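You operate a simulated robot arm through the tools that you are given. There is no shell and no other tool.

The job below is to be done with a simulated robot arm. You get a single attempt, and the scene is never put back.

JOB
Empty the cup into the small jug through the funnel.
Fine: cup and funnel go back. Set down upright: measuring cup.

It is judged by the outcome, as a careful person would: the job done as asked, and still so three seconds after it is handed in. It fails if anything else is knocked over, pushed out of place, dropped, spilled or broken.

ROBOT AND FRAMES
A 6-joint arm with a four-finger gripper, fixed in place. Base frame: the origin is on the floor under the middle of its stand, x ahead of it, y to its left, z up. Lengths are in m, angles in degrees, forces in N, time in s.
It reaches about 1.012 m from its shoulder. Its first joint turns from -166.0 to 166.0 degrees. Payload 3.43 kg.
Tool frame: the origin (TCP) lies between the finger pads and is the grasp point; the fingertips stand 0.03 m ahead of it; z points along the fingers, y is the line along which they close. The gripper opens to 0.12 m; its body begins 0.085 m behind the TCP.
Orientation is told as [roll, pitch, yaw] about the base's x, y, z axes, in that order, counted from this pose: with the fingers straight down and closing along the base's y, the tool's x points along the base's -x, its y along +y and its z along -z.

CONTROLS
- The arm moves only by the tool drive_tool. Its arguments are lists of equal length, an entry for each row: "linear": the shift along the tool's x, y, z in units of 30 mm (1.0 is 30 mm), a list of three; "delta_rot": the turn, a rotation vector about the tool's x, y, z in units of 4 degrees (1.0 is 4 degrees), a list of three; "grip": the opening, from 0 (shut) to 1 (fully open). In form: {"linear": [[x, y, z], ...], "delta_rot": [[ax, ay, az], ...], "grip": [grip, ...]}. A call has 1 to 20 rows; each row shifts and turns the commanded pose from where the row before left it, along the tool's axes as they then stand. A call with a number of a shift or a turn outside -1 to 1 is refused whole. A row lasts 0.2 s, in which the tool goes at most 0.05 m and 8.6 degrees; a call with a longer step from one row to the next is refused whole, and so is a gripper value outside its range. Where a pose cannot be reached the arm comes as near as it can. A force on the tool above 40 N (or 10 N above the force at the start of the call, whichever is more), or a blocked arm, ends the call early, and 0.2 s more pass. The fingers move at their own pace (about 0.1362 m/s each) and stop on an object; they squeeze with about 36 N. The grip force told is the motor's: it shows also when the fingers shut on nothing. Time passes only in rows, and 0.2 s behind the last, so rows that do not move let the fingers close. It gives the time, the measured TCP pose, the force on the tool (base axes), the opening and the grip force at its end, in the units of the frame above (readings bear some noise), with the torque about the TCP (base axes, N m) and any sound that the robot's microphone picked up, and new pictures: "pictures" is both (left out), scene, wrist or none.
- Cameras (640 x 400 px; columns grow to the right, rows downward): "scene" is fixed at [0.0505, 0.5006, 1.5861]; the picture's right is [-0.69, -0.72, 0.00], its down [-0.41, 0.40, -0.82] and it looks along [0.59, -0.57, -0.57] (base axes); focal length 336 px, centre (320, 200). "wrist" rides on the gripper at [0.071, -0.017, -0.121] in the tool frame; the picture's right is [0.23, 0.97, 0.00], its down [-0.81, 0.19, -0.55] and it looks along [-0.54, 0.13, 0.83] (tool axes); focal length 275 px, centre (320, 200). There is no depth. A picture from a camera that has moved, and an enlarged one, comes with that camera's place and axes in the base frame and with its lens.
- inspect(camera, box): a new picture of the part [left, top, right, bottom] of that camera's present view, enlarged. It takes no simulated time.
- finish_job(): hands the job in; it is judged then, once.

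Places have to be worked out from the pictures, the camera data and where the tool is seen. Open the gripper and draw the arm clear of the work before you hand the job in, unless the task says otherwise.

The tools are called after "Emit:" as name(argument=value, ...) on one line, values as JSON. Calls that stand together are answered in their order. drive_tool: Moves the arm, as the interface text tells. Its arguments: {"type":"object","properties":{"linear":{"type":"array"},"delta_rot":{"type":"array"},"grip":{"type":"array"},"pictures":{"type":"string","enum":["both","scene","wrist","none"]}},"required":["linear","delta_rot","grip"]} The other tools are called the same way: inspect (camera, box) takes an enlarged picture of a part of a camera's view; finish_job () hands the job in.

At the start:

```text
time: 0.0
tcp_pos: [0.4106, -0.0137, 1.2866]
orientation: [0.0, 0.0, 0.0]
contact_force: [-0.2, 0.3, 1.3]
torque: [-0.02, 0.0, 0.0]
grip_width: 0.1204
finger_force: 0.1
```

scene: 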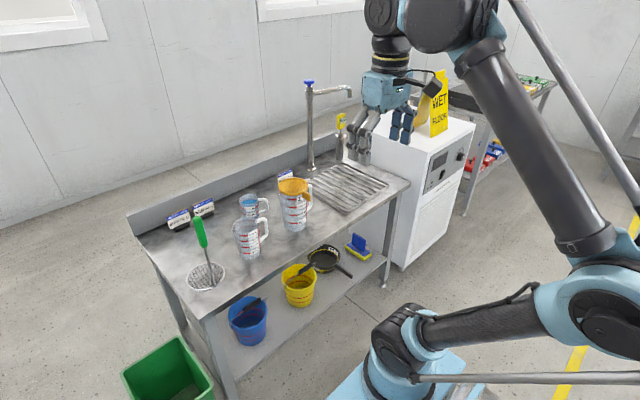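
wrist: 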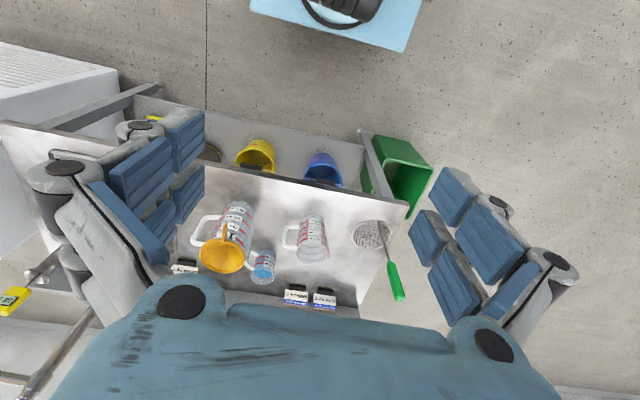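

I'll begin by looking closer at the jugs, cup and funnel on the bench, without moving.

Emit:
inspect(camera="scene", box=[160, 150, 360, 300])

Emit:
inspect(camera="wrist", box=[160, 180, 420, 330])

```text
2.67 times, centred on (260, 225) of scene
camera zoom: at [0.0505, 0.5006, 1.5861], right [-0.69, -0.72, 0.0], down [-0.41, 0.4, -0.82], along [0.59, -0.57, -0.57], focal length 897 px, centre (480, 133)
```

zoom: 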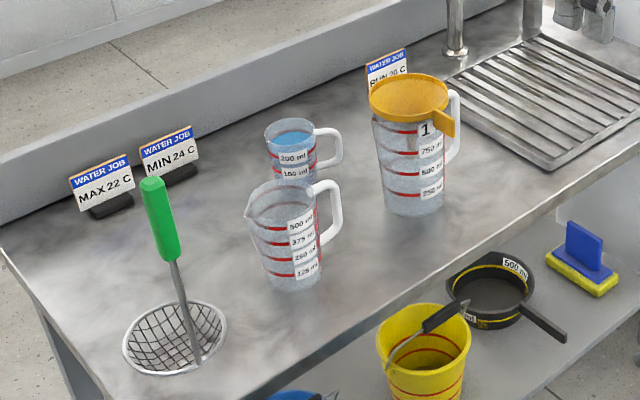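

```text
2.46 times, centred on (290, 255) of wrist
camera zoom: at [0.3388, -0.031, 1.4079], right [-0.23, 0.97, 0.0], down [0.81, 0.19, 0.55], along [0.54, 0.13, -0.83], focal length 678 px, centre (394, 65)
```

zoom: 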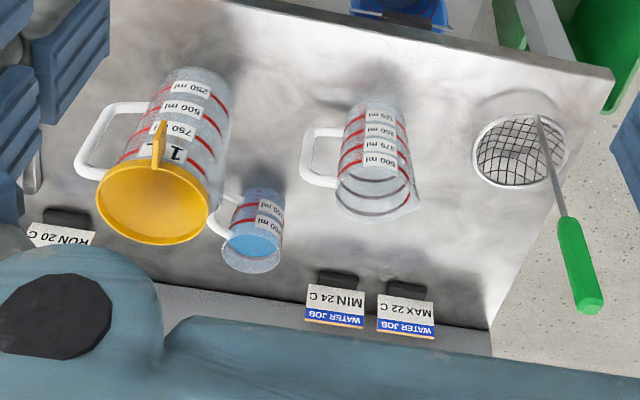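

The scene shows the small 500 ml jug empty, the 1 L jug with the orange funnel in it (side tab toward the robot), and the little cup with blue water behind. By triangulation the bench top is at z≈0.71, the small jug at about (0.87, 0.07), the big jug at about (0.87, -0.15) and the cup at about (1.05, -0.05). I'll move the arm forward, well above everything, to get closer views.

Emit:
drive_tool(linear=[[-0.8, 0, 0.2], [-0.8, 0, 0.2], [-0.8, 0, 0.2], [-0.8, 0, 0.2], [-0.8, 0, 0.2], [-0.8, 0, 0.2], [-0.8, 0, 0.2], [-0.8, 0, 0.2], [0, 0, 0], [0, 0, 0]], delta_rot=[[0, 0, 0], [0, 0, 0], [0, 0, 0], [0, 0, 0], [0, 0, 0], [0, 0, 0], [0, 0, 0], [0, 0, 0], [0, 0, 0], [0, 0, 0]], grip=[1, 1, 1, 1, 1, 1, 1, 1, 1, 1])

```text
time: 2.2
tcp_pos: [0.5871, -0.0152, 1.2475]
orientation: [0.0, -0.6, 0.0]
contact_force: [-0.3, 0.0, 1.2]
torque: [0.0, 0.04, 0.02]
grip_width: 0.1197
finger_force: 0.0
camera wrist: at [0.5151, -0.0322, 1.3662], right [-0.23, 0.97, 0.0], down [0.8, 0.19, 0.56], along [0.55, 0.13, -0.83], focal length 275 px, centre (320, 200)
```

scene: 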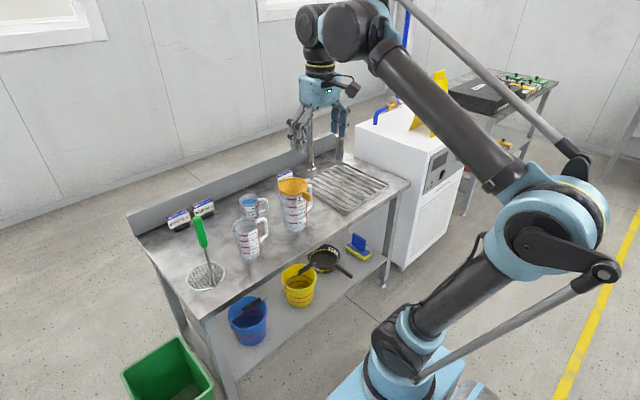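
wrist: 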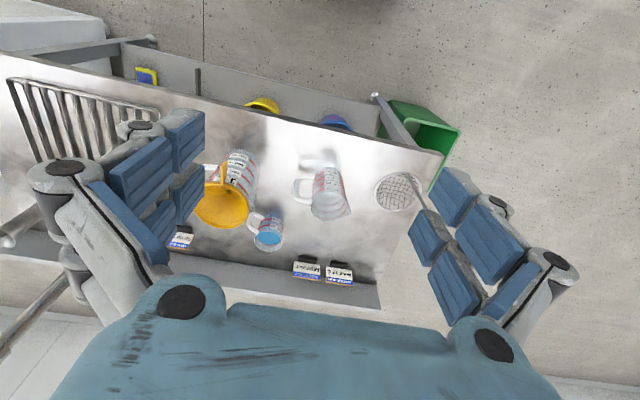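

The arm is a little short of its commanded place, so I'll check whether it is lagging while moving on down and forward slightly.

Emit:
drive_tool(linear=[[0, 0, 0], [0, 0, 0], [0, 0, 0.6], [0, 0, 0.6], [0, 0, 0.6], [0, 0, 0.6], [0, 0, 0], [0, 0, 0]], delta_rot=[[0, 0, 0], [0, 0, 0], [0, 0, 0], [0, 0, 0], [0, 0, 0], [0, 0, 0], [0, 0, 0], [0, 0, 0]], grip=[1, 1, 1, 1, 1, 1, 1, 1])

```text
time: 4.0
tcp_pos: [0.5873, -0.0114, 1.1739]
orientation: [0.0, -0.7, 0.1]
contact_force: [0.9, 0.6, -0.2]
torque: [-0.02, -0.01, 0.01]
grip_width: 0.1201
finger_force: 0.0
camera wrist: at [0.5151, -0.0305, 1.2928], right [-0.23, 0.97, 0.0], down [0.8, 0.19, 0.56], along [0.55, 0.13, -0.83], focal length 275 px, centre (320, 200)
```

scene: 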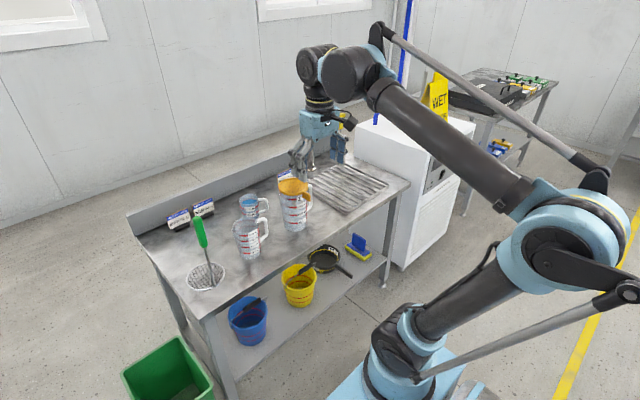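
wrist: 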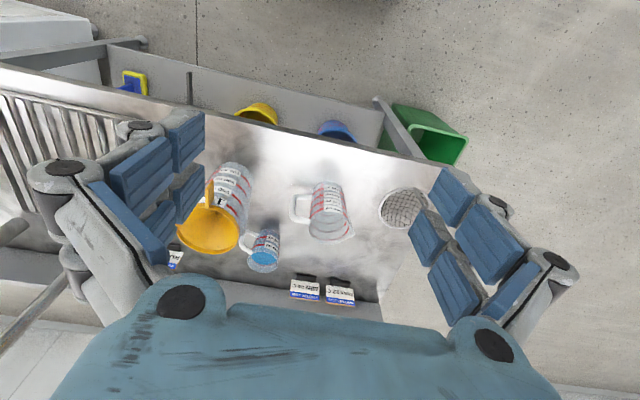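

The reading settles with a small steady offset. I'll zoom the wrist view to study the handle directions and the fingers.

Emit:
inspect(camera="wrist", box=[160, 150, 360, 310])

Emit:
inspect(camera="scene", box=[220, 130, 380, 270])

Emit:
inspect(camera="wrist", box=[20, 90, 220, 310])

```text
2.50 times, centred on (260, 230) of wrist
camera zoom: at [0.5151, -0.0305, 1.2928], right [-0.23, 0.97, 0.0], down [0.8, 0.19, 0.56], along [0.55, 0.13, -0.83], focal length 688 px, centre (470, 125)
```

zoom: 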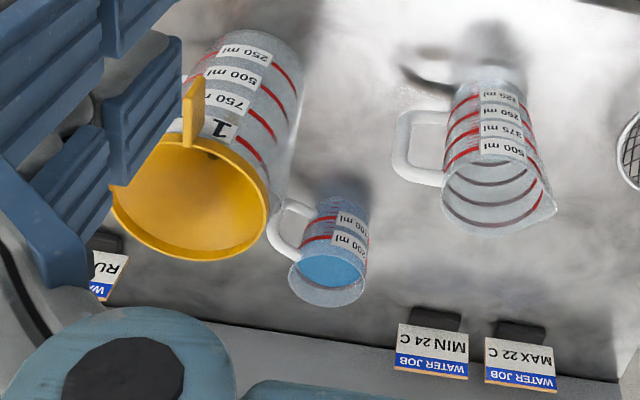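

```text
2.86 times, centred on (300, 200) of scene
camera zoom: at [0.0505, 0.5006, 1.5861], right [-0.69, -0.72, 0.0], down [-0.41, 0.4, -0.82], along [0.59, -0.57, -0.57], focal length 961 px, centre (377, 200)
```

zoom: 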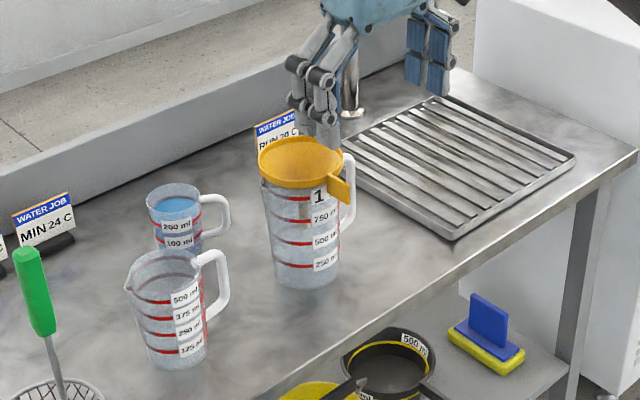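

```text
1.82 times, centred on (120, 200) of wrist
camera zoom: at [0.5151, -0.0305, 1.2928], right [-0.23, 0.97, 0.0], down [0.8, 0.19, 0.56], along [0.55, 0.13, -0.83], focal length 500 px, centre (684, 200)
```

zoom: 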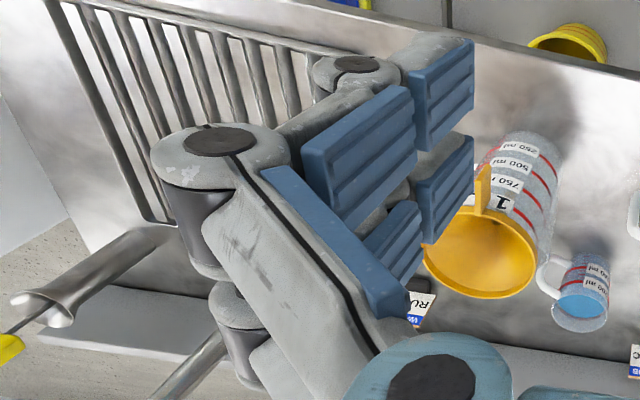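

The funnel tab is a thin upright fin pointing toward the robot, and each gripper side has two fingers with a small gap between them. I'll move above the tab (est. 0.786, -0.145, 0.93), staying about 0.12 m over it, for a close look.

Emit:
drive_tool(linear=[[-0.6, -0.447, 0.413], [-0.6, -0.447, 0.413], [-0.6, -0.447, 0.413], [-0.6, -0.447, 0.413], [-0.6, -0.447, 0.413], [-0.6, -0.447, 0.413], [-0.6, -0.447, 0.413], [-0.6, -0.447, 0.413], [-0.6, -0.447, 0.413], [-0.6, -0.447, 0.413], [0, 0, 0], [0, 0, 0]], delta_rot=[[0, 0, 0], [0, 0, 0], [0, 0, 0], [0, 0, 0], [0, 0, 0], [0, 0, 0], [0, 0, 0], [0, 0, 0], [0, 0, 0], [0, 0, 0], [0, 0, 0], [0, 0, 0]], grip=[1, 1, 1, 1, 1, 1, 1, 1, 1, 1, 1, 1])

```text
time: 6.6
tcp_pos: [0.7681, -0.146, 1.0522]
orientation: [0.0, -0.7, 0.1]
contact_force: [0.7, 0.7, 0.1]
torque: [0.01, 0.02, 0.01]
grip_width: 0.1197
finger_force: 0.1
camera wrist: at [0.6959, -0.1646, 1.1716], right [-0.23, 0.97, 0.0], down [0.8, 0.19, 0.56], along [0.55, 0.13, -0.83], focal length 275 px, centre (320, 200)
```

scene: 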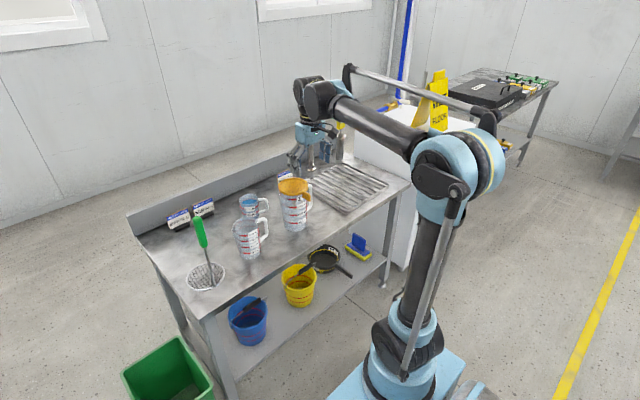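
wrist: 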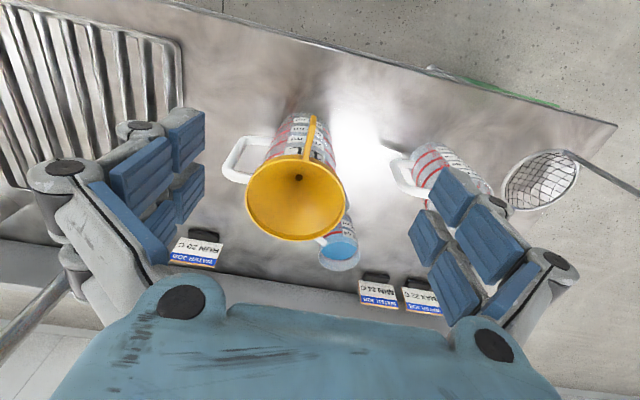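

Motion follows commands well. Zooming on the funnel and tab now beneath the gripper.

Emit:
inspect(camera="wrist", box=[210, 90, 370, 280])

Emit:
inspect(camera="wrist", box=[290, 130, 450, 310])

Emit:
inspect(camera="scene", box=[260, 120, 360, 240])

```text
2.11 times, centred on (290, 185) of wrist
camera zoom: at [0.6959, -0.1646, 1.1716], right [-0.23, 0.97, 0.0], down [0.8, 0.19, 0.56], along [0.55, 0.13, -0.83], focal length 580 px, centre (383, 232)
```

zoom: 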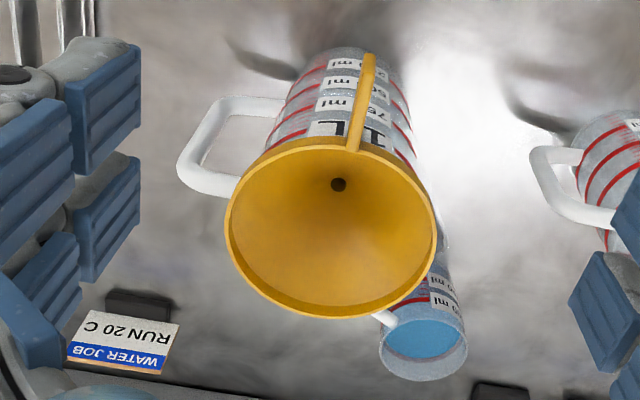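

```text
2.22 times, centred on (370, 220) of wrist
camera zoom: at [0.6959, -0.1646, 1.1716], right [-0.23, 0.97, 0.0], down [0.8, 0.19, 0.56], along [0.55, 0.13, -0.83], focal length 612 px, centre (209, 156)
```

zoom: 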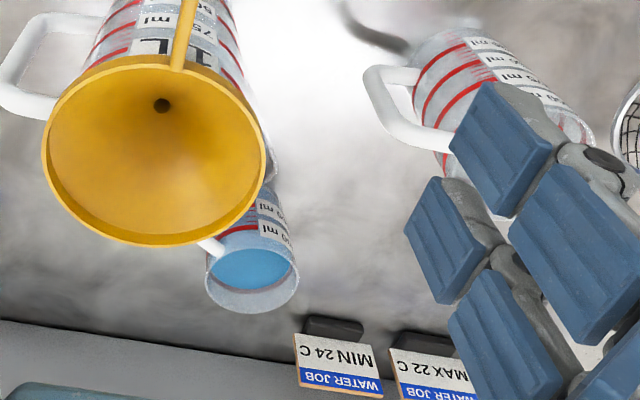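

```text
3.33 times, centred on (310, 180) of scene
camera zoom: at [0.0505, 0.5006, 1.5861], right [-0.69, -0.72, 0.0], down [-0.41, 0.4, -0.82], along [0.59, -0.57, -0.57], focal length 1121 px, centre (353, 267)
```

zoom: 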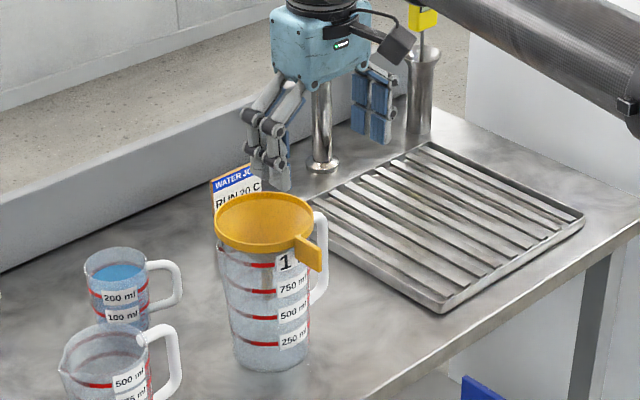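

The tab is about 35 mm long, pointing to -x, from x≈0.772 to 0.807 at y≈-0.151 with its top near z≈0.925; the funnel rim is about 107 mm across, centred at (0.861, -0.152). I'll align the gripper with the tab and lower to just above it, with the fingers part open.

Emit:
drive_tool(linear=[[-0.36, -0.16, 0], [0, 0, 0.5], [0, 0, 0.5], [0, 0, 0.5], [0, 0, 0.5], [0, 0, 0.5], [0, 0, 0.5], [0, 0, 0.2], [0, 0, 0], [0, 0, 0]], delta_rot=[[0, 0, 0], [0, 0, 0], [0, 0, 0], [0, 0, 0], [0, 0, 0], [0, 0, 0], [0, 0, 0], [0, 0, 0], [0, 0, 0], [0, 0, 0]], grip=[0.6, 0.6, 0.6, 0.6, 0.6, 0.6, 0.6, 0.6, 0.6, 0.6])

```text
time: 8.8
tcp_pos: [0.7812, -0.1511, 0.9566]
orientation: [0.0, -0.7, 0.0]
contact_force: [-0.1, 0.2, -0.7]
torque: [-0.01, 0.0, -0.02]
grip_width: 0.0718
finger_force: 0.0
camera wrist: at [0.7087, -0.17, 1.0762], right [-0.23, 0.97, 0.0], down [0.8, 0.19, 0.56], along [0.55, 0.13, -0.83], focal length 275 px, centre (320, 200)
```

scene: 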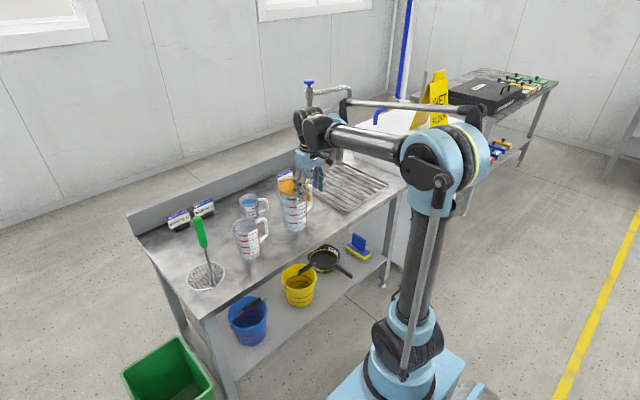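
wrist: 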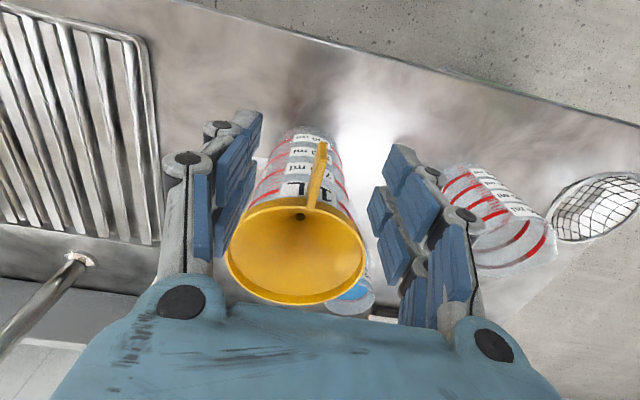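

Emit:
inspect(camera="wrist", box=[180, 90, 470, 310])

Emit:
inspect(camera="scene", box=[260, 130, 360, 230])

```text
1.82 times, centred on (325, 200) of wrist
camera zoom: at [0.7087, -0.17, 1.0762], right [-0.23, 0.97, 0.0], down [0.8, 0.19, 0.56], along [0.55, 0.13, -0.83], focal length 500 px, centre (311, 200)
```

zoom: 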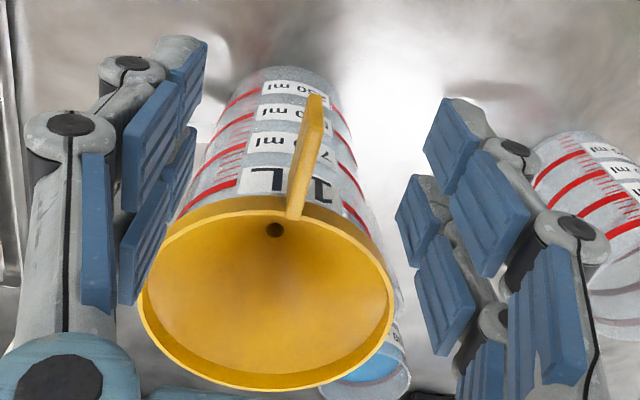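

```text
4.00 times, centred on (310, 180) of scene
camera zoom: at [0.0505, 0.5006, 1.5861], right [-0.69, -0.72, 0.0], down [-0.41, 0.4, -0.82], along [0.59, -0.57, -0.57], focal length 1346 px, centre (360, 280)
```

zoom: 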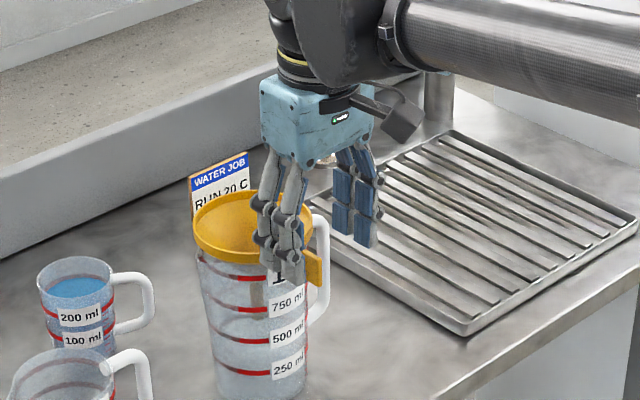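

The fingers straddle the tab well; the fin spans roughly z 0.90–0.935. I'll back off 3 mm from the rim, lower to TCP z≈0.918 and check before closing.

Emit:
drive_tool(linear=[[0.1, -0.05, 0], [0, 0, 0.32], [0, 0, 0.32], [0, 0, 0.32], [0, 0, 0.32], [0, 0, 0], [0, 0, 0]], delta_rot=[[0, 0, 0], [0, 0, 0], [0, 0, 0], [0, 0, 0], [0, 0, 0], [0, 0, 0], [0, 0, 0]], grip=[0.6, 0.6, 0.6, 0.6, 0.6, 0.6, 0.6])

Emit:
inspect(camera="wrist", box=[180, 90, 470, 310])

Emit:
inspect(camera="scene", box=[260, 130, 360, 230])

```text
time: 10.4
tcp_pos: [0.777, -0.1524, 0.9174]
orientation: [0.0, -0.7, 0.1]
contact_force: [-0.5, -0.1, 0.5]
torque: [0.02, -0.01, 0.0]
grip_width: 0.072
finger_force: 0.0
camera wrist: at [0.7053, -0.1712, 1.0368], right [-0.23, 0.97, 0.0], down [0.8, 0.19, 0.56], along [0.55, 0.13, -0.83], focal length 275 px, centre (320, 200)
```

scene: 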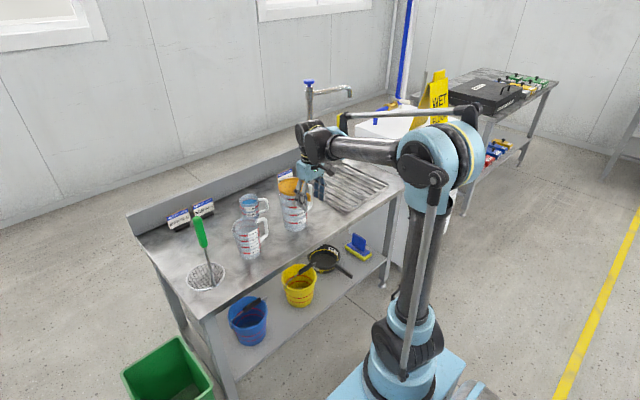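
wrist: 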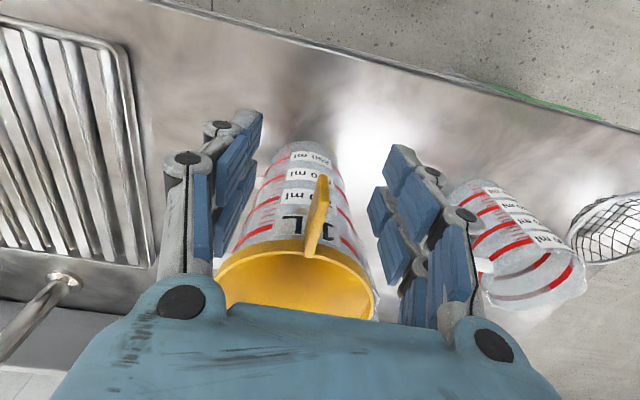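

```text
1.82 times, centred on (325, 200) of wrist
camera zoom: at [0.7053, -0.1712, 1.0368], right [-0.23, 0.97, 0.0], down [0.8, 0.19, 0.56], along [0.55, 0.13, -0.83], focal length 500 px, centre (311, 200)
```

zoom: 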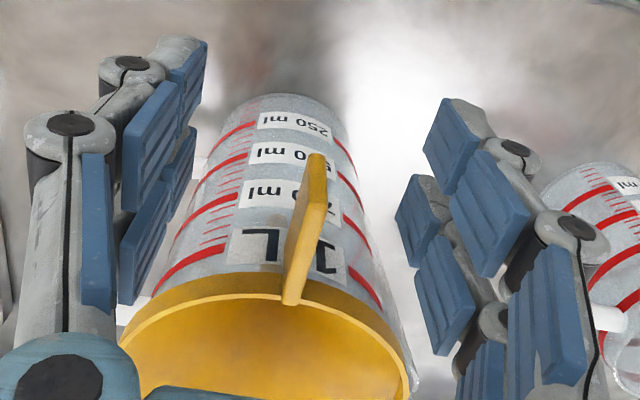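

```text
4.00 times, centred on (310, 180) of scene
camera zoom: at [0.0505, 0.5006, 1.5861], right [-0.69, -0.72, 0.0], down [-0.41, 0.4, -0.82], along [0.59, -0.57, -0.57], focal length 1346 px, centre (360, 280)
```

zoom: 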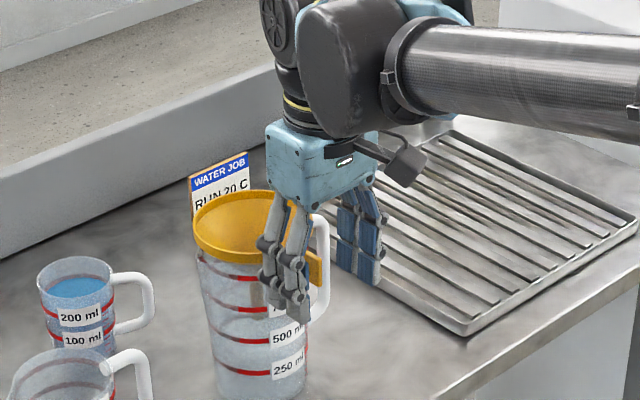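

The fin lies between the distal pads at the right height, with the inner finger pair just clear of the rim. Closing on it now.

Emit:
drive_tool(linear=[[0, 0, 0], [0, 0, 0], [0, 0, 0], [0, 0, 0], [0, 0, 0], [0, 0, 0]], delta_rot=[[0, 0, 0], [0, 0, 0], [0, 0, 0], [0, 0, 0], [0, 0, 0], [0, 0, 0]], grip=[0.4, 0.25, 0.12, 0, 0, 0])

Emit:
inspect(camera="wrist", box=[180, 90, 470, 310])

Emit:
inspect(camera="scene", box=[260, 130, 360, 230])

```text
time: 11.8
tcp_pos: [0.7774, -0.1541, 0.9174]
orientation: [0.1, -0.6, 0.0]
contact_force: [-0.1, 0.3, 0.8]
torque: [-0.03, 0.0, 0.01]
grip_width: 0.006
finger_force: 36.3
camera wrist: at [0.7053, -0.1712, 1.0369], right [-0.23, 0.97, 0.0], down [0.8, 0.19, 0.56], along [0.55, 0.13, -0.83], focal length 275 px, centre (320, 200)
```

scene: 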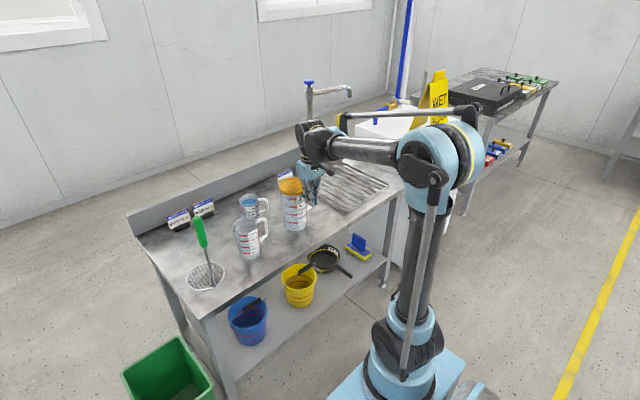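
wrist: 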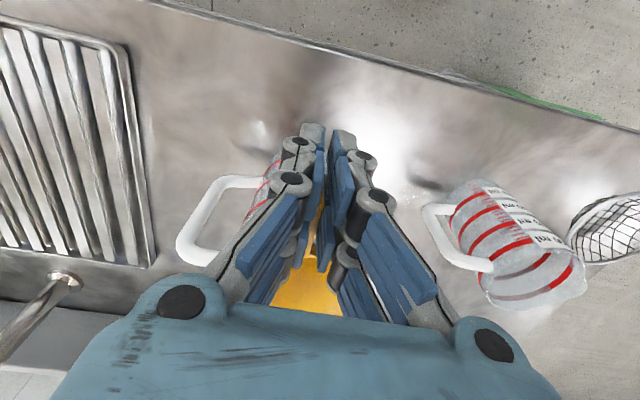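

```text
1.82 times, centred on (325, 200) of wrist
camera zoom: at [0.7053, -0.1712, 1.0369], right [-0.23, 0.97, 0.0], down [0.8, 0.19, 0.56], along [0.55, 0.13, -0.83], focal length 500 px, centre (311, 200)
```

zoom: 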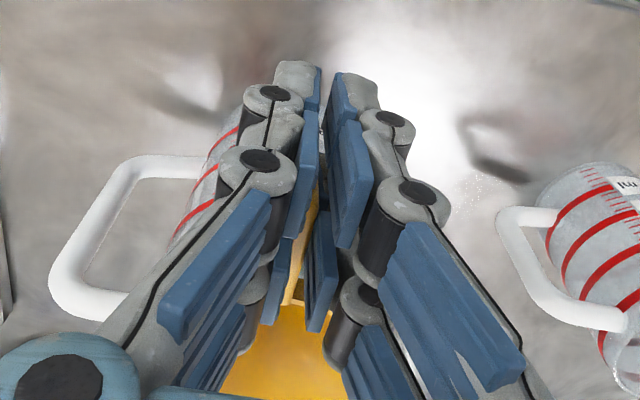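

```text
4.00 times, centred on (310, 180) of scene
camera zoom: at [0.0505, 0.5006, 1.5861], right [-0.69, -0.72, 0.0], down [-0.41, 0.4, -0.82], along [0.59, -0.57, -0.57], focal length 1346 px, centre (360, 280)
```

zoom: 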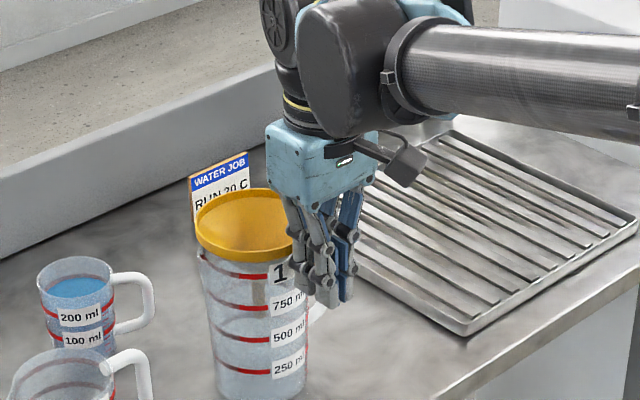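

Gripped at 6 mm, the fin's thickness. I'll lift slowly at first, then about 0.2 m so the spout clears the jug.

Emit:
drive_tool(linear=[[0, 0, -0.3], [0, 0, -0.3], [0, 0, -0.3], [0, 0, -0.3], [0, 0, -0.3], [0, 0, -0.3], [0, 0, 0], [0, 0, 0]], delta_rot=[[0, 0, 0], [0, 0, 0], [0, 0, 0], [0, 0, 0], [0, 0, 0], [0, 0, 0], [0, 0, 0], [0, 0, 0]], grip=[0, 0, 0, 0, 0, 0, 0, 0])

Emit:
inspect(camera="scene", box=[230, 110, 370, 250])

```text
time: 13.6
tcp_pos: [0.7771, -0.1528, 0.9721]
orientation: [0.0, -0.7, 0.0]
contact_force: [-0.7, 0.3, -1.3]
torque: [0.02, 0.02, 0.03]
grip_width: 0.0062
finger_force: 35.4
camera wrist: at [0.7056, -0.1716, 1.092], right [-0.23, 0.97, 0.0], down [0.8, 0.19, 0.56], along [0.55, 0.13, -0.83], focal length 275 px, centre (320, 200)
```

scene: 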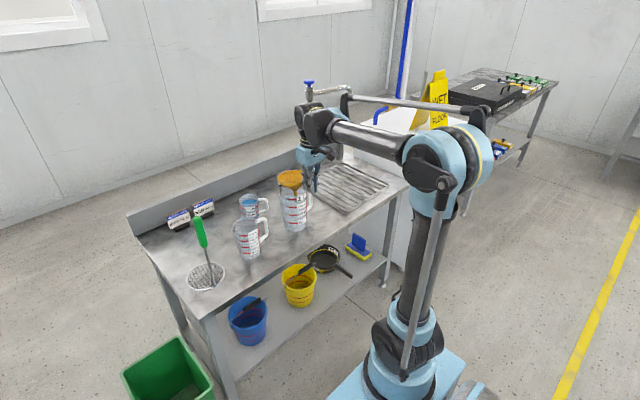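
wrist: 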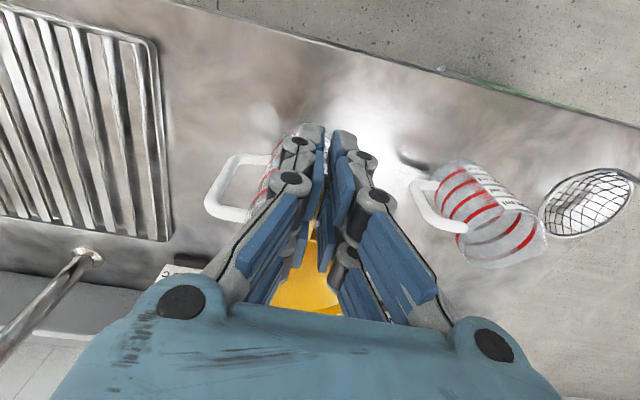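

```text
2.86 times, centred on (300, 180) of scene
camera zoom: at [0.0505, 0.5006, 1.5861], right [-0.69, -0.72, 0.0], down [-0.41, 0.4, -0.82], along [0.59, -0.57, -0.57], focal length 961 px, centre (377, 257)
```

zoom: 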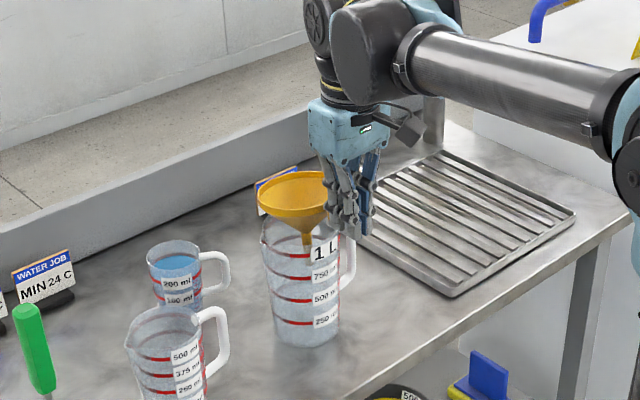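

The funnel comes up freely and the jug stays put. Lifting further to clear the spout.

Emit:
drive_tool(linear=[[0, 0, -0.5], [0, 0, -0.5], [0, 0, -0.5], [0, 0, -0.5], [0, 0, -0.5], [0, 0, -0.5], [0, 0, -0.5], [0, 0, -0.5], [0, 0, 0], [0, 0, 0]], delta_rot=[[0, 0, 0], [0, 0, 0], [0, 0, 0], [0, 0, 0], [0, 0, 0], [0, 0, 0], [0, 0, 0], [0, 0, 0], [0, 0, 0], [0, 0, 0]], grip=[0, 0, 0, 0, 0, 0, 0, 0, 0, 0])

Emit:
inspect(camera="scene", box=[230, 90, 370, 250])

Emit:
inspect(camera="wrist", box=[200, 100, 560, 310])

```text
time: 15.8
tcp_pos: [0.7756, -0.1527, 1.092]
orientation: [-0.1, -0.8, 0.0]
contact_force: [0.1, 0.2, 0.1]
torque: [-0.02, 0.04, 0.03]
grip_width: 0.006
finger_force: 36.1
camera wrist: at [0.7027, -0.171, 1.212], right [-0.23, 0.97, 0.0], down [0.8, 0.19, 0.56], along [0.55, 0.13, -0.83], focal length 275 px, centre (320, 200)
```

scene: 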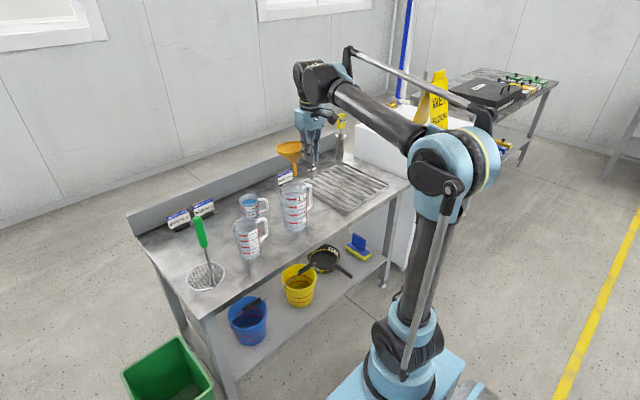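
wrist: 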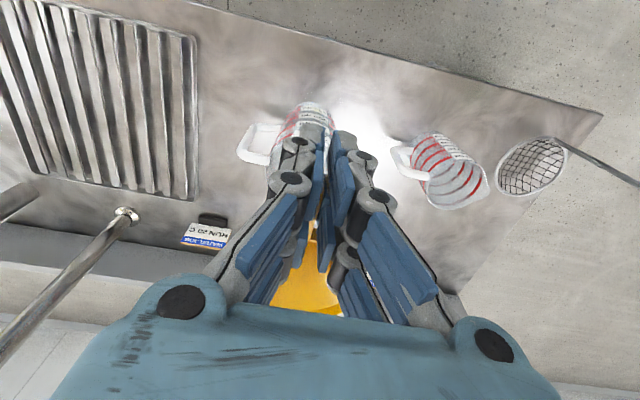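

```text
2.50 times, centred on (300, 170) of scene
camera zoom: at [0.0505, 0.5006, 1.5861], right [-0.69, -0.72, 0.0], down [-0.41, 0.4, -0.82], along [0.59, -0.57, -0.57], focal length 841 px, centre (370, 275)
```

zoom: 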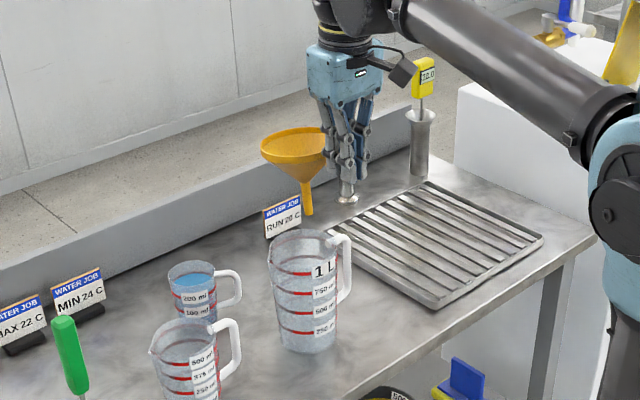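

```text
1.78 times, centred on (380, 205) of wrist
camera zoom: at [0.7027, -0.171, 1.212], right [-0.23, 0.97, 0.0], down [0.8, 0.19, 0.56], along [0.55, 0.13, -0.83], focal length 489 px, centre (213, 191)
```

zoom: 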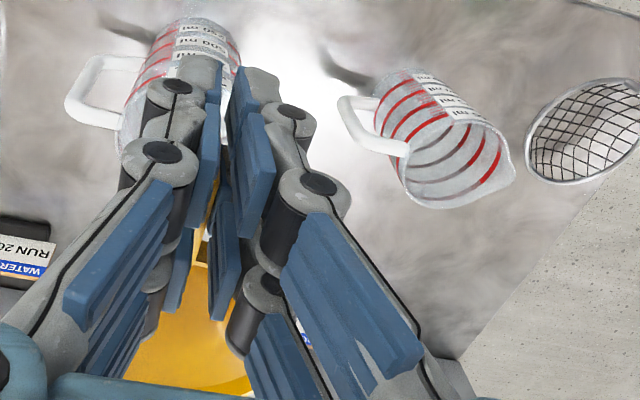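

The funnel is clear of the jug; it looks slightly tilted. I'll zoom in to measure that tilt.

Emit:
inspect(camera="scene", box=[265, 125, 335, 185])

```text
6.67 times, centred on (300, 155) of scene
camera zoom: at [0.0505, 0.5006, 1.5861], right [-0.69, -0.72, 0.0], down [-0.41, 0.4, -0.82], along [0.59, -0.57, -0.57], focal length 2242 px, centre (453, 500)
```

zoom: 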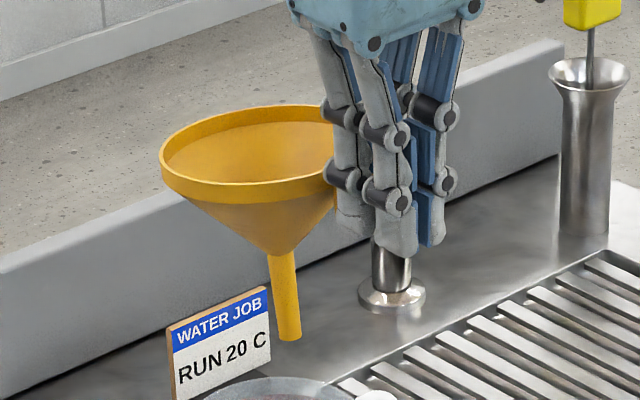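

The funnel droops about 6–7° (far side down); I'll correct that with a pitch of the tool. First, an accurate fix on the small jug's mouth from both cameras.

Emit:
inspect(camera="wrist", box=[380, 120, 500, 220])

Emit:
inspect(camera="scene", box=[220, 180, 310, 270])

```text
4.00 times, centred on (440, 170) of wrist
camera zoom: at [0.7027, -0.171, 1.212], right [-0.23, 0.97, 0.0], down [0.8, 0.19, 0.56], along [0.55, 0.13, -0.83], focal length 1101 px, centre (-160, 320)
```

zoom: 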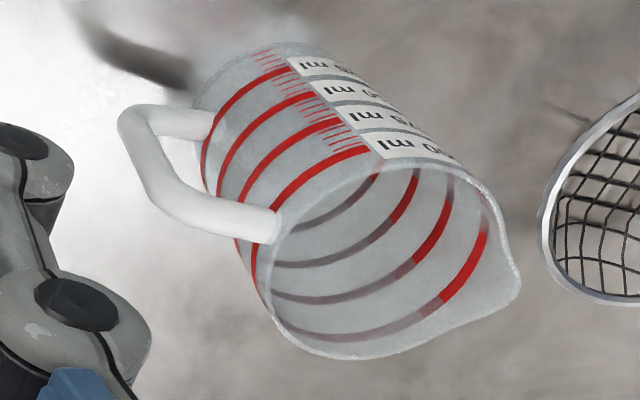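

```text
4.44 times, centred on (265, 225) of scene
camera zoom: at [0.0505, 0.5006, 1.5861], right [-0.69, -0.72, 0.0], down [-0.41, 0.4, -0.82], along [0.59, -0.57, -0.57], focal length 1495 px, centre (564, 89)
```

zoom: 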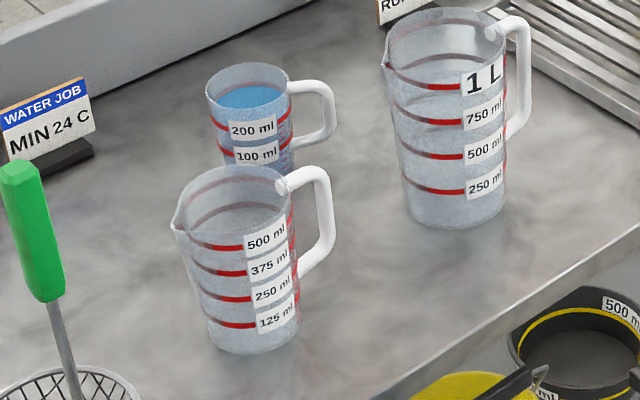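

Triangulating: small jug mouth centre ≈ (0.857, 0.065), rim z≈0.87, radius ≈0.04, handle toward -y. I'll pitch the tool -6.4° to level the funnel and carry it across at this height to above the small jug (TCP x≈0.771, y≈0.065).

Emit:
drive_tool(linear=[[0, 0, 0], [0, 0, 0], [0, 0, 0], [0, 0, 0], [0.15, 0.6, 0], [0, 0.6, 0], [0, 0.6, 0], [0, 0.6, 0], [0, 0.6, 0], [0, 0.6, 0], [0, 0.6, 0], [0, 0.6, 0], [0, 0.6, 0], [0, 0.6, 0], [0, 0.6, 0], [0, 0.6, 0], [0, 0, 0], [0, 0, 0]], delta_rot=[[0, -0.4, 0], [0, -0.4, 0], [0, -0.4, 0], [0, -0.4, 0], [0, 0, 0], [0, 0, 0], [0, 0, 0], [0, 0, 0], [0, 0, 0], [0, 0, 0], [0, 0, 0], [0, 0, 0], [0, 0, 0], [0, 0, 0], [0, 0, 0], [0, 0, 0], [0, 0, 0], [0, 0, 0]], grip=[0, 0, 0, 0, 0, 0, 0, 0, 0, 0, 0, 0, 0, 0, 0, 0, 0, 0])

Emit:
inspect(camera="scene", box=[210, 130, 330, 280])

```text
time: 19.6
tcp_pos: [0.7716, 0.0641, 1.0914]
orientation: [0.0, -7.1, 0.0]
contact_force: [-0.3, 0.4, -0.3]
torque: [0.0, 0.07, -0.01]
grip_width: 0.0058
finger_force: 35.9
camera wrist: at [0.6866, 0.0454, 1.2018], right [-0.23, 0.97, -0.03], down [0.74, 0.19, 0.65], along [0.64, 0.13, -0.76], focal length 275 px, centre (320, 200)
```

scene: 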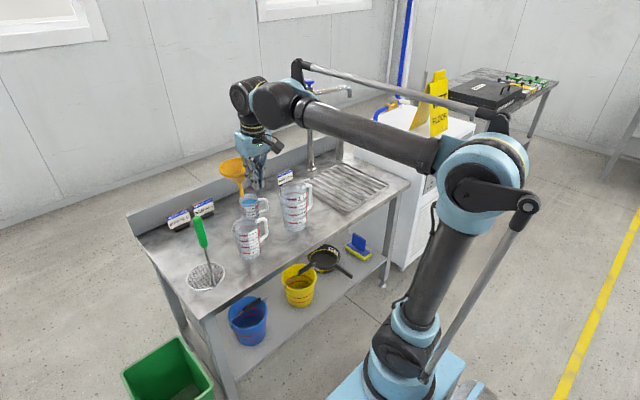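
wrist: 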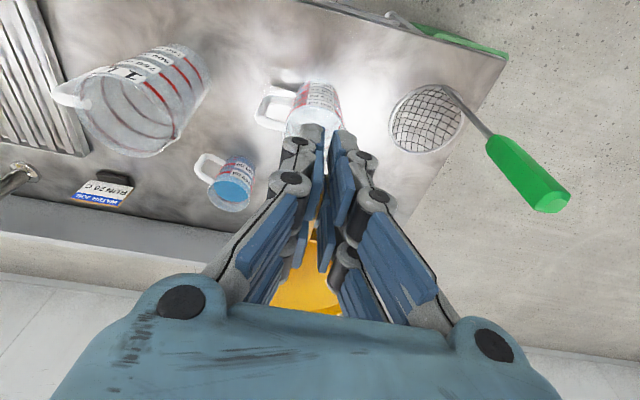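

```text
2.67 times, centred on (270, 205) of scene
camera zoom: at [0.0505, 0.5006, 1.5861], right [-0.69, -0.72, 0.0], down [-0.41, 0.4, -0.82], along [0.59, -0.57, -0.57], focal length 897 px, centre (453, 187)
```

zoom: 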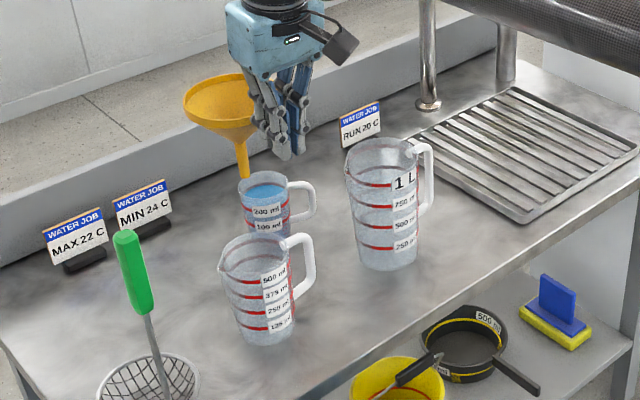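

The funnel now hangs roughly over the small jug. Zooming to check its tilt and alignment.

Emit:
inspect(camera="scene", box=[210, 150, 290, 260])

Emit:
inspect(camera="wrist", box=[160, 60, 380, 230])

```text
3.64 times, centred on (250, 205) of scene
camera zoom: at [0.0505, 0.5006, 1.5861], right [-0.69, -0.72, 0.0], down [-0.41, 0.4, -0.82], along [0.59, -0.57, -0.57], focal length 1223 px, centre (574, 182)
```

zoom: 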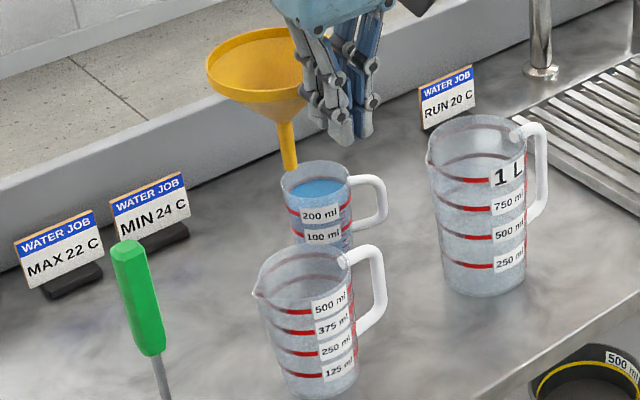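

```text
2.35 times, centred on (270, 145) of wrist
camera zoom: at [0.6866, 0.0454, 1.2018], right [-0.23, 0.97, -0.03], down [0.74, 0.19, 0.65], along [0.64, 0.13, -0.76], focal length 648 px, centre (438, 329)
```

zoom: 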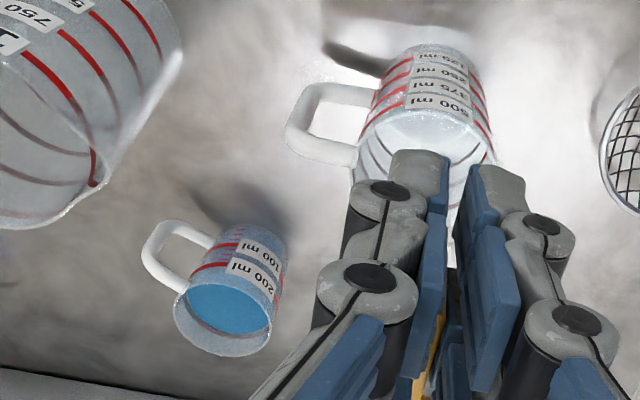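

The spout is nearly vertical with its tip at about (0.858, 0.064, 0.984), right over the jug's mouth. Lowering straight down to just above the rim and rechecking.

Emit:
drive_tool(linear=[[0.062, 0, 0.496], [0.062, 0, 0.496], [0.062, 0, 0.496], [0.062, 0, 0.496], [0.062, 0, 0.496], [0.062, 0, 0.496], [0, 0, 0], [0, 0, 0]], delta_rot=[[0, 0, 0], [0, 0, 0], [0, 0, 0], [0, 0, 0], [0, 0, 0], [0, 0, 0], [0, 0, 0], [0, 0, 0]], grip=[0, 0, 0, 0, 0, 0, 0, 0])

Emit:
inspect(camera="scene", box=[210, 160, 290, 260])

Emit:
inspect(camera="wrist", box=[200, 60, 420, 230])

```text
time: 21.4
tcp_pos: [0.7706, 0.0633, 1.0014]
orientation: [0.1, -7.0, -0.1]
contact_force: [-0.2, 0.3, -0.5]
torque: [-0.01, 0.05, -0.02]
grip_width: 0.0059
finger_force: 36.2
camera wrist: at [0.6858, 0.0447, 1.1122], right [-0.23, 0.97, -0.03], down [0.74, 0.19, 0.65], along [0.64, 0.13, -0.76], focal length 275 px, centre (320, 200)
```

scene: 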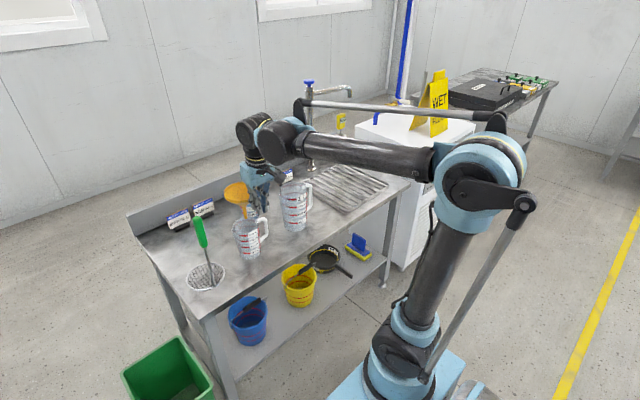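
wrist: 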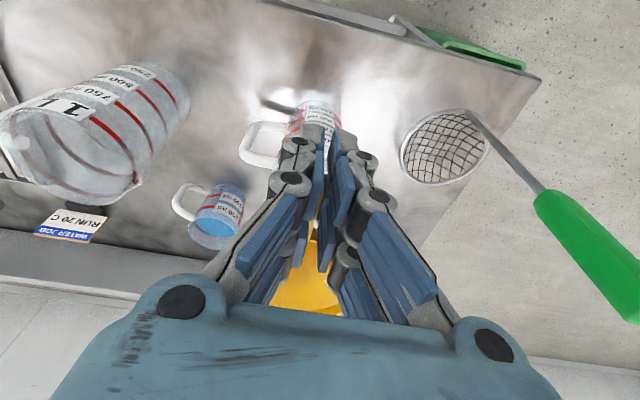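

```text
4.00 times, centred on (250, 210) of scene
camera zoom: at [0.0505, 0.5006, 1.5861], right [-0.69, -0.72, 0.0], down [-0.41, 0.4, -0.82], along [0.59, -0.57, -0.57], focal length 1346 px, centre (600, 160)
```

zoom: 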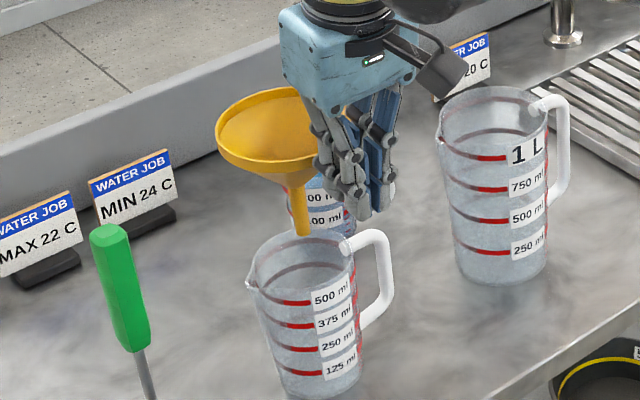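

```text
2.35 times, centred on (310, 145) of wrist
camera zoom: at [0.6858, 0.0447, 1.1122], right [-0.23, 0.97, -0.03], down [0.74, 0.19, 0.65], along [0.64, 0.13, -0.76], focal length 648 px, centre (344, 329)
```

zoom: 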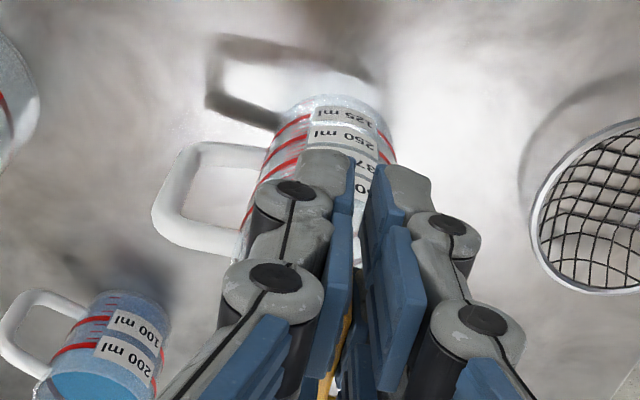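

The spout tip projects straight into the mouth. Lowering it into the jug, still above the point where the cone will seat.

Emit:
drive_tool(linear=[[0.05, 0, 0.4], [0.05, 0, 0.4], [0.05, 0, 0.4], [0.05, 0, 0.4], [0.05, 0, 0.4], [0.05, 0, 0.4], [0.05, 0, 0.4], [0, 0, 0], [0, 0, 0]], delta_rot=[[0, 0, 0], [0, 0, 0], [0, 0, 0], [0, 0, 0], [0, 0, 0], [0, 0, 0], [0, 0, 0], [0, 0, 0], [0, 0, 0]], grip=[0, 0, 0, 0, 0, 0, 0, 0, 0])

Emit:
inspect(camera="scene", box=[210, 170, 290, 270])

```text
time: 23.4
tcp_pos: [0.772, 0.0633, 0.9176]
orientation: [0.1, -7.0, 0.0]
contact_force: [0.2, 0.7, 0.2]
torque: [-0.02, 0.02, 0.0]
grip_width: 0.0059
finger_force: 36.2
camera wrist: at [0.6866, 0.0453, 1.0279], right [-0.23, 0.97, -0.03], down [0.74, 0.19, 0.65], along [0.64, 0.13, -0.76], focal length 275 px, centre (320, 200)
```

scene: 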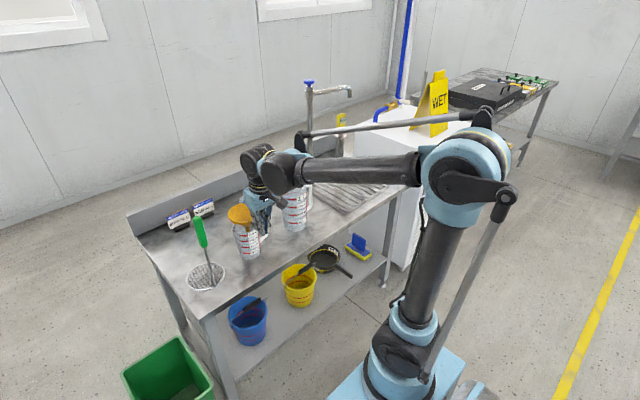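
wrist: 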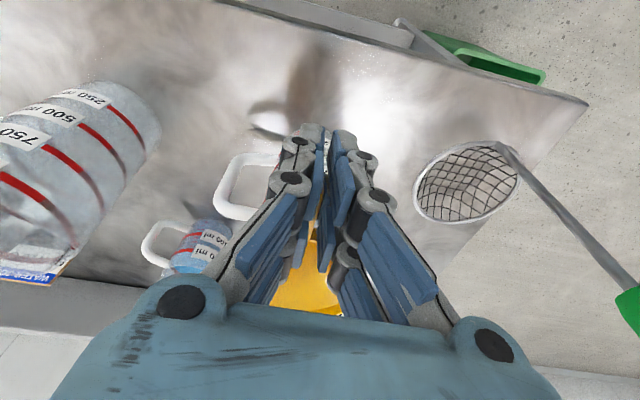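

```text
4.00 times, centred on (250, 220) of scene
camera zoom: at [0.0505, 0.5006, 1.5861], right [-0.69, -0.72, 0.0], down [-0.41, 0.4, -0.82], along [0.59, -0.57, -0.57], focal length 1346 px, centre (600, 120)
```

zoom: 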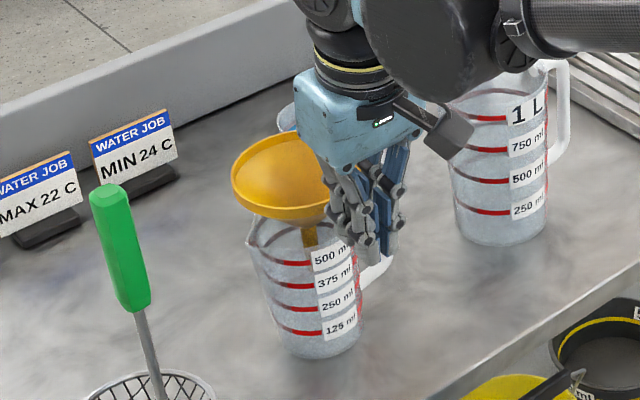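

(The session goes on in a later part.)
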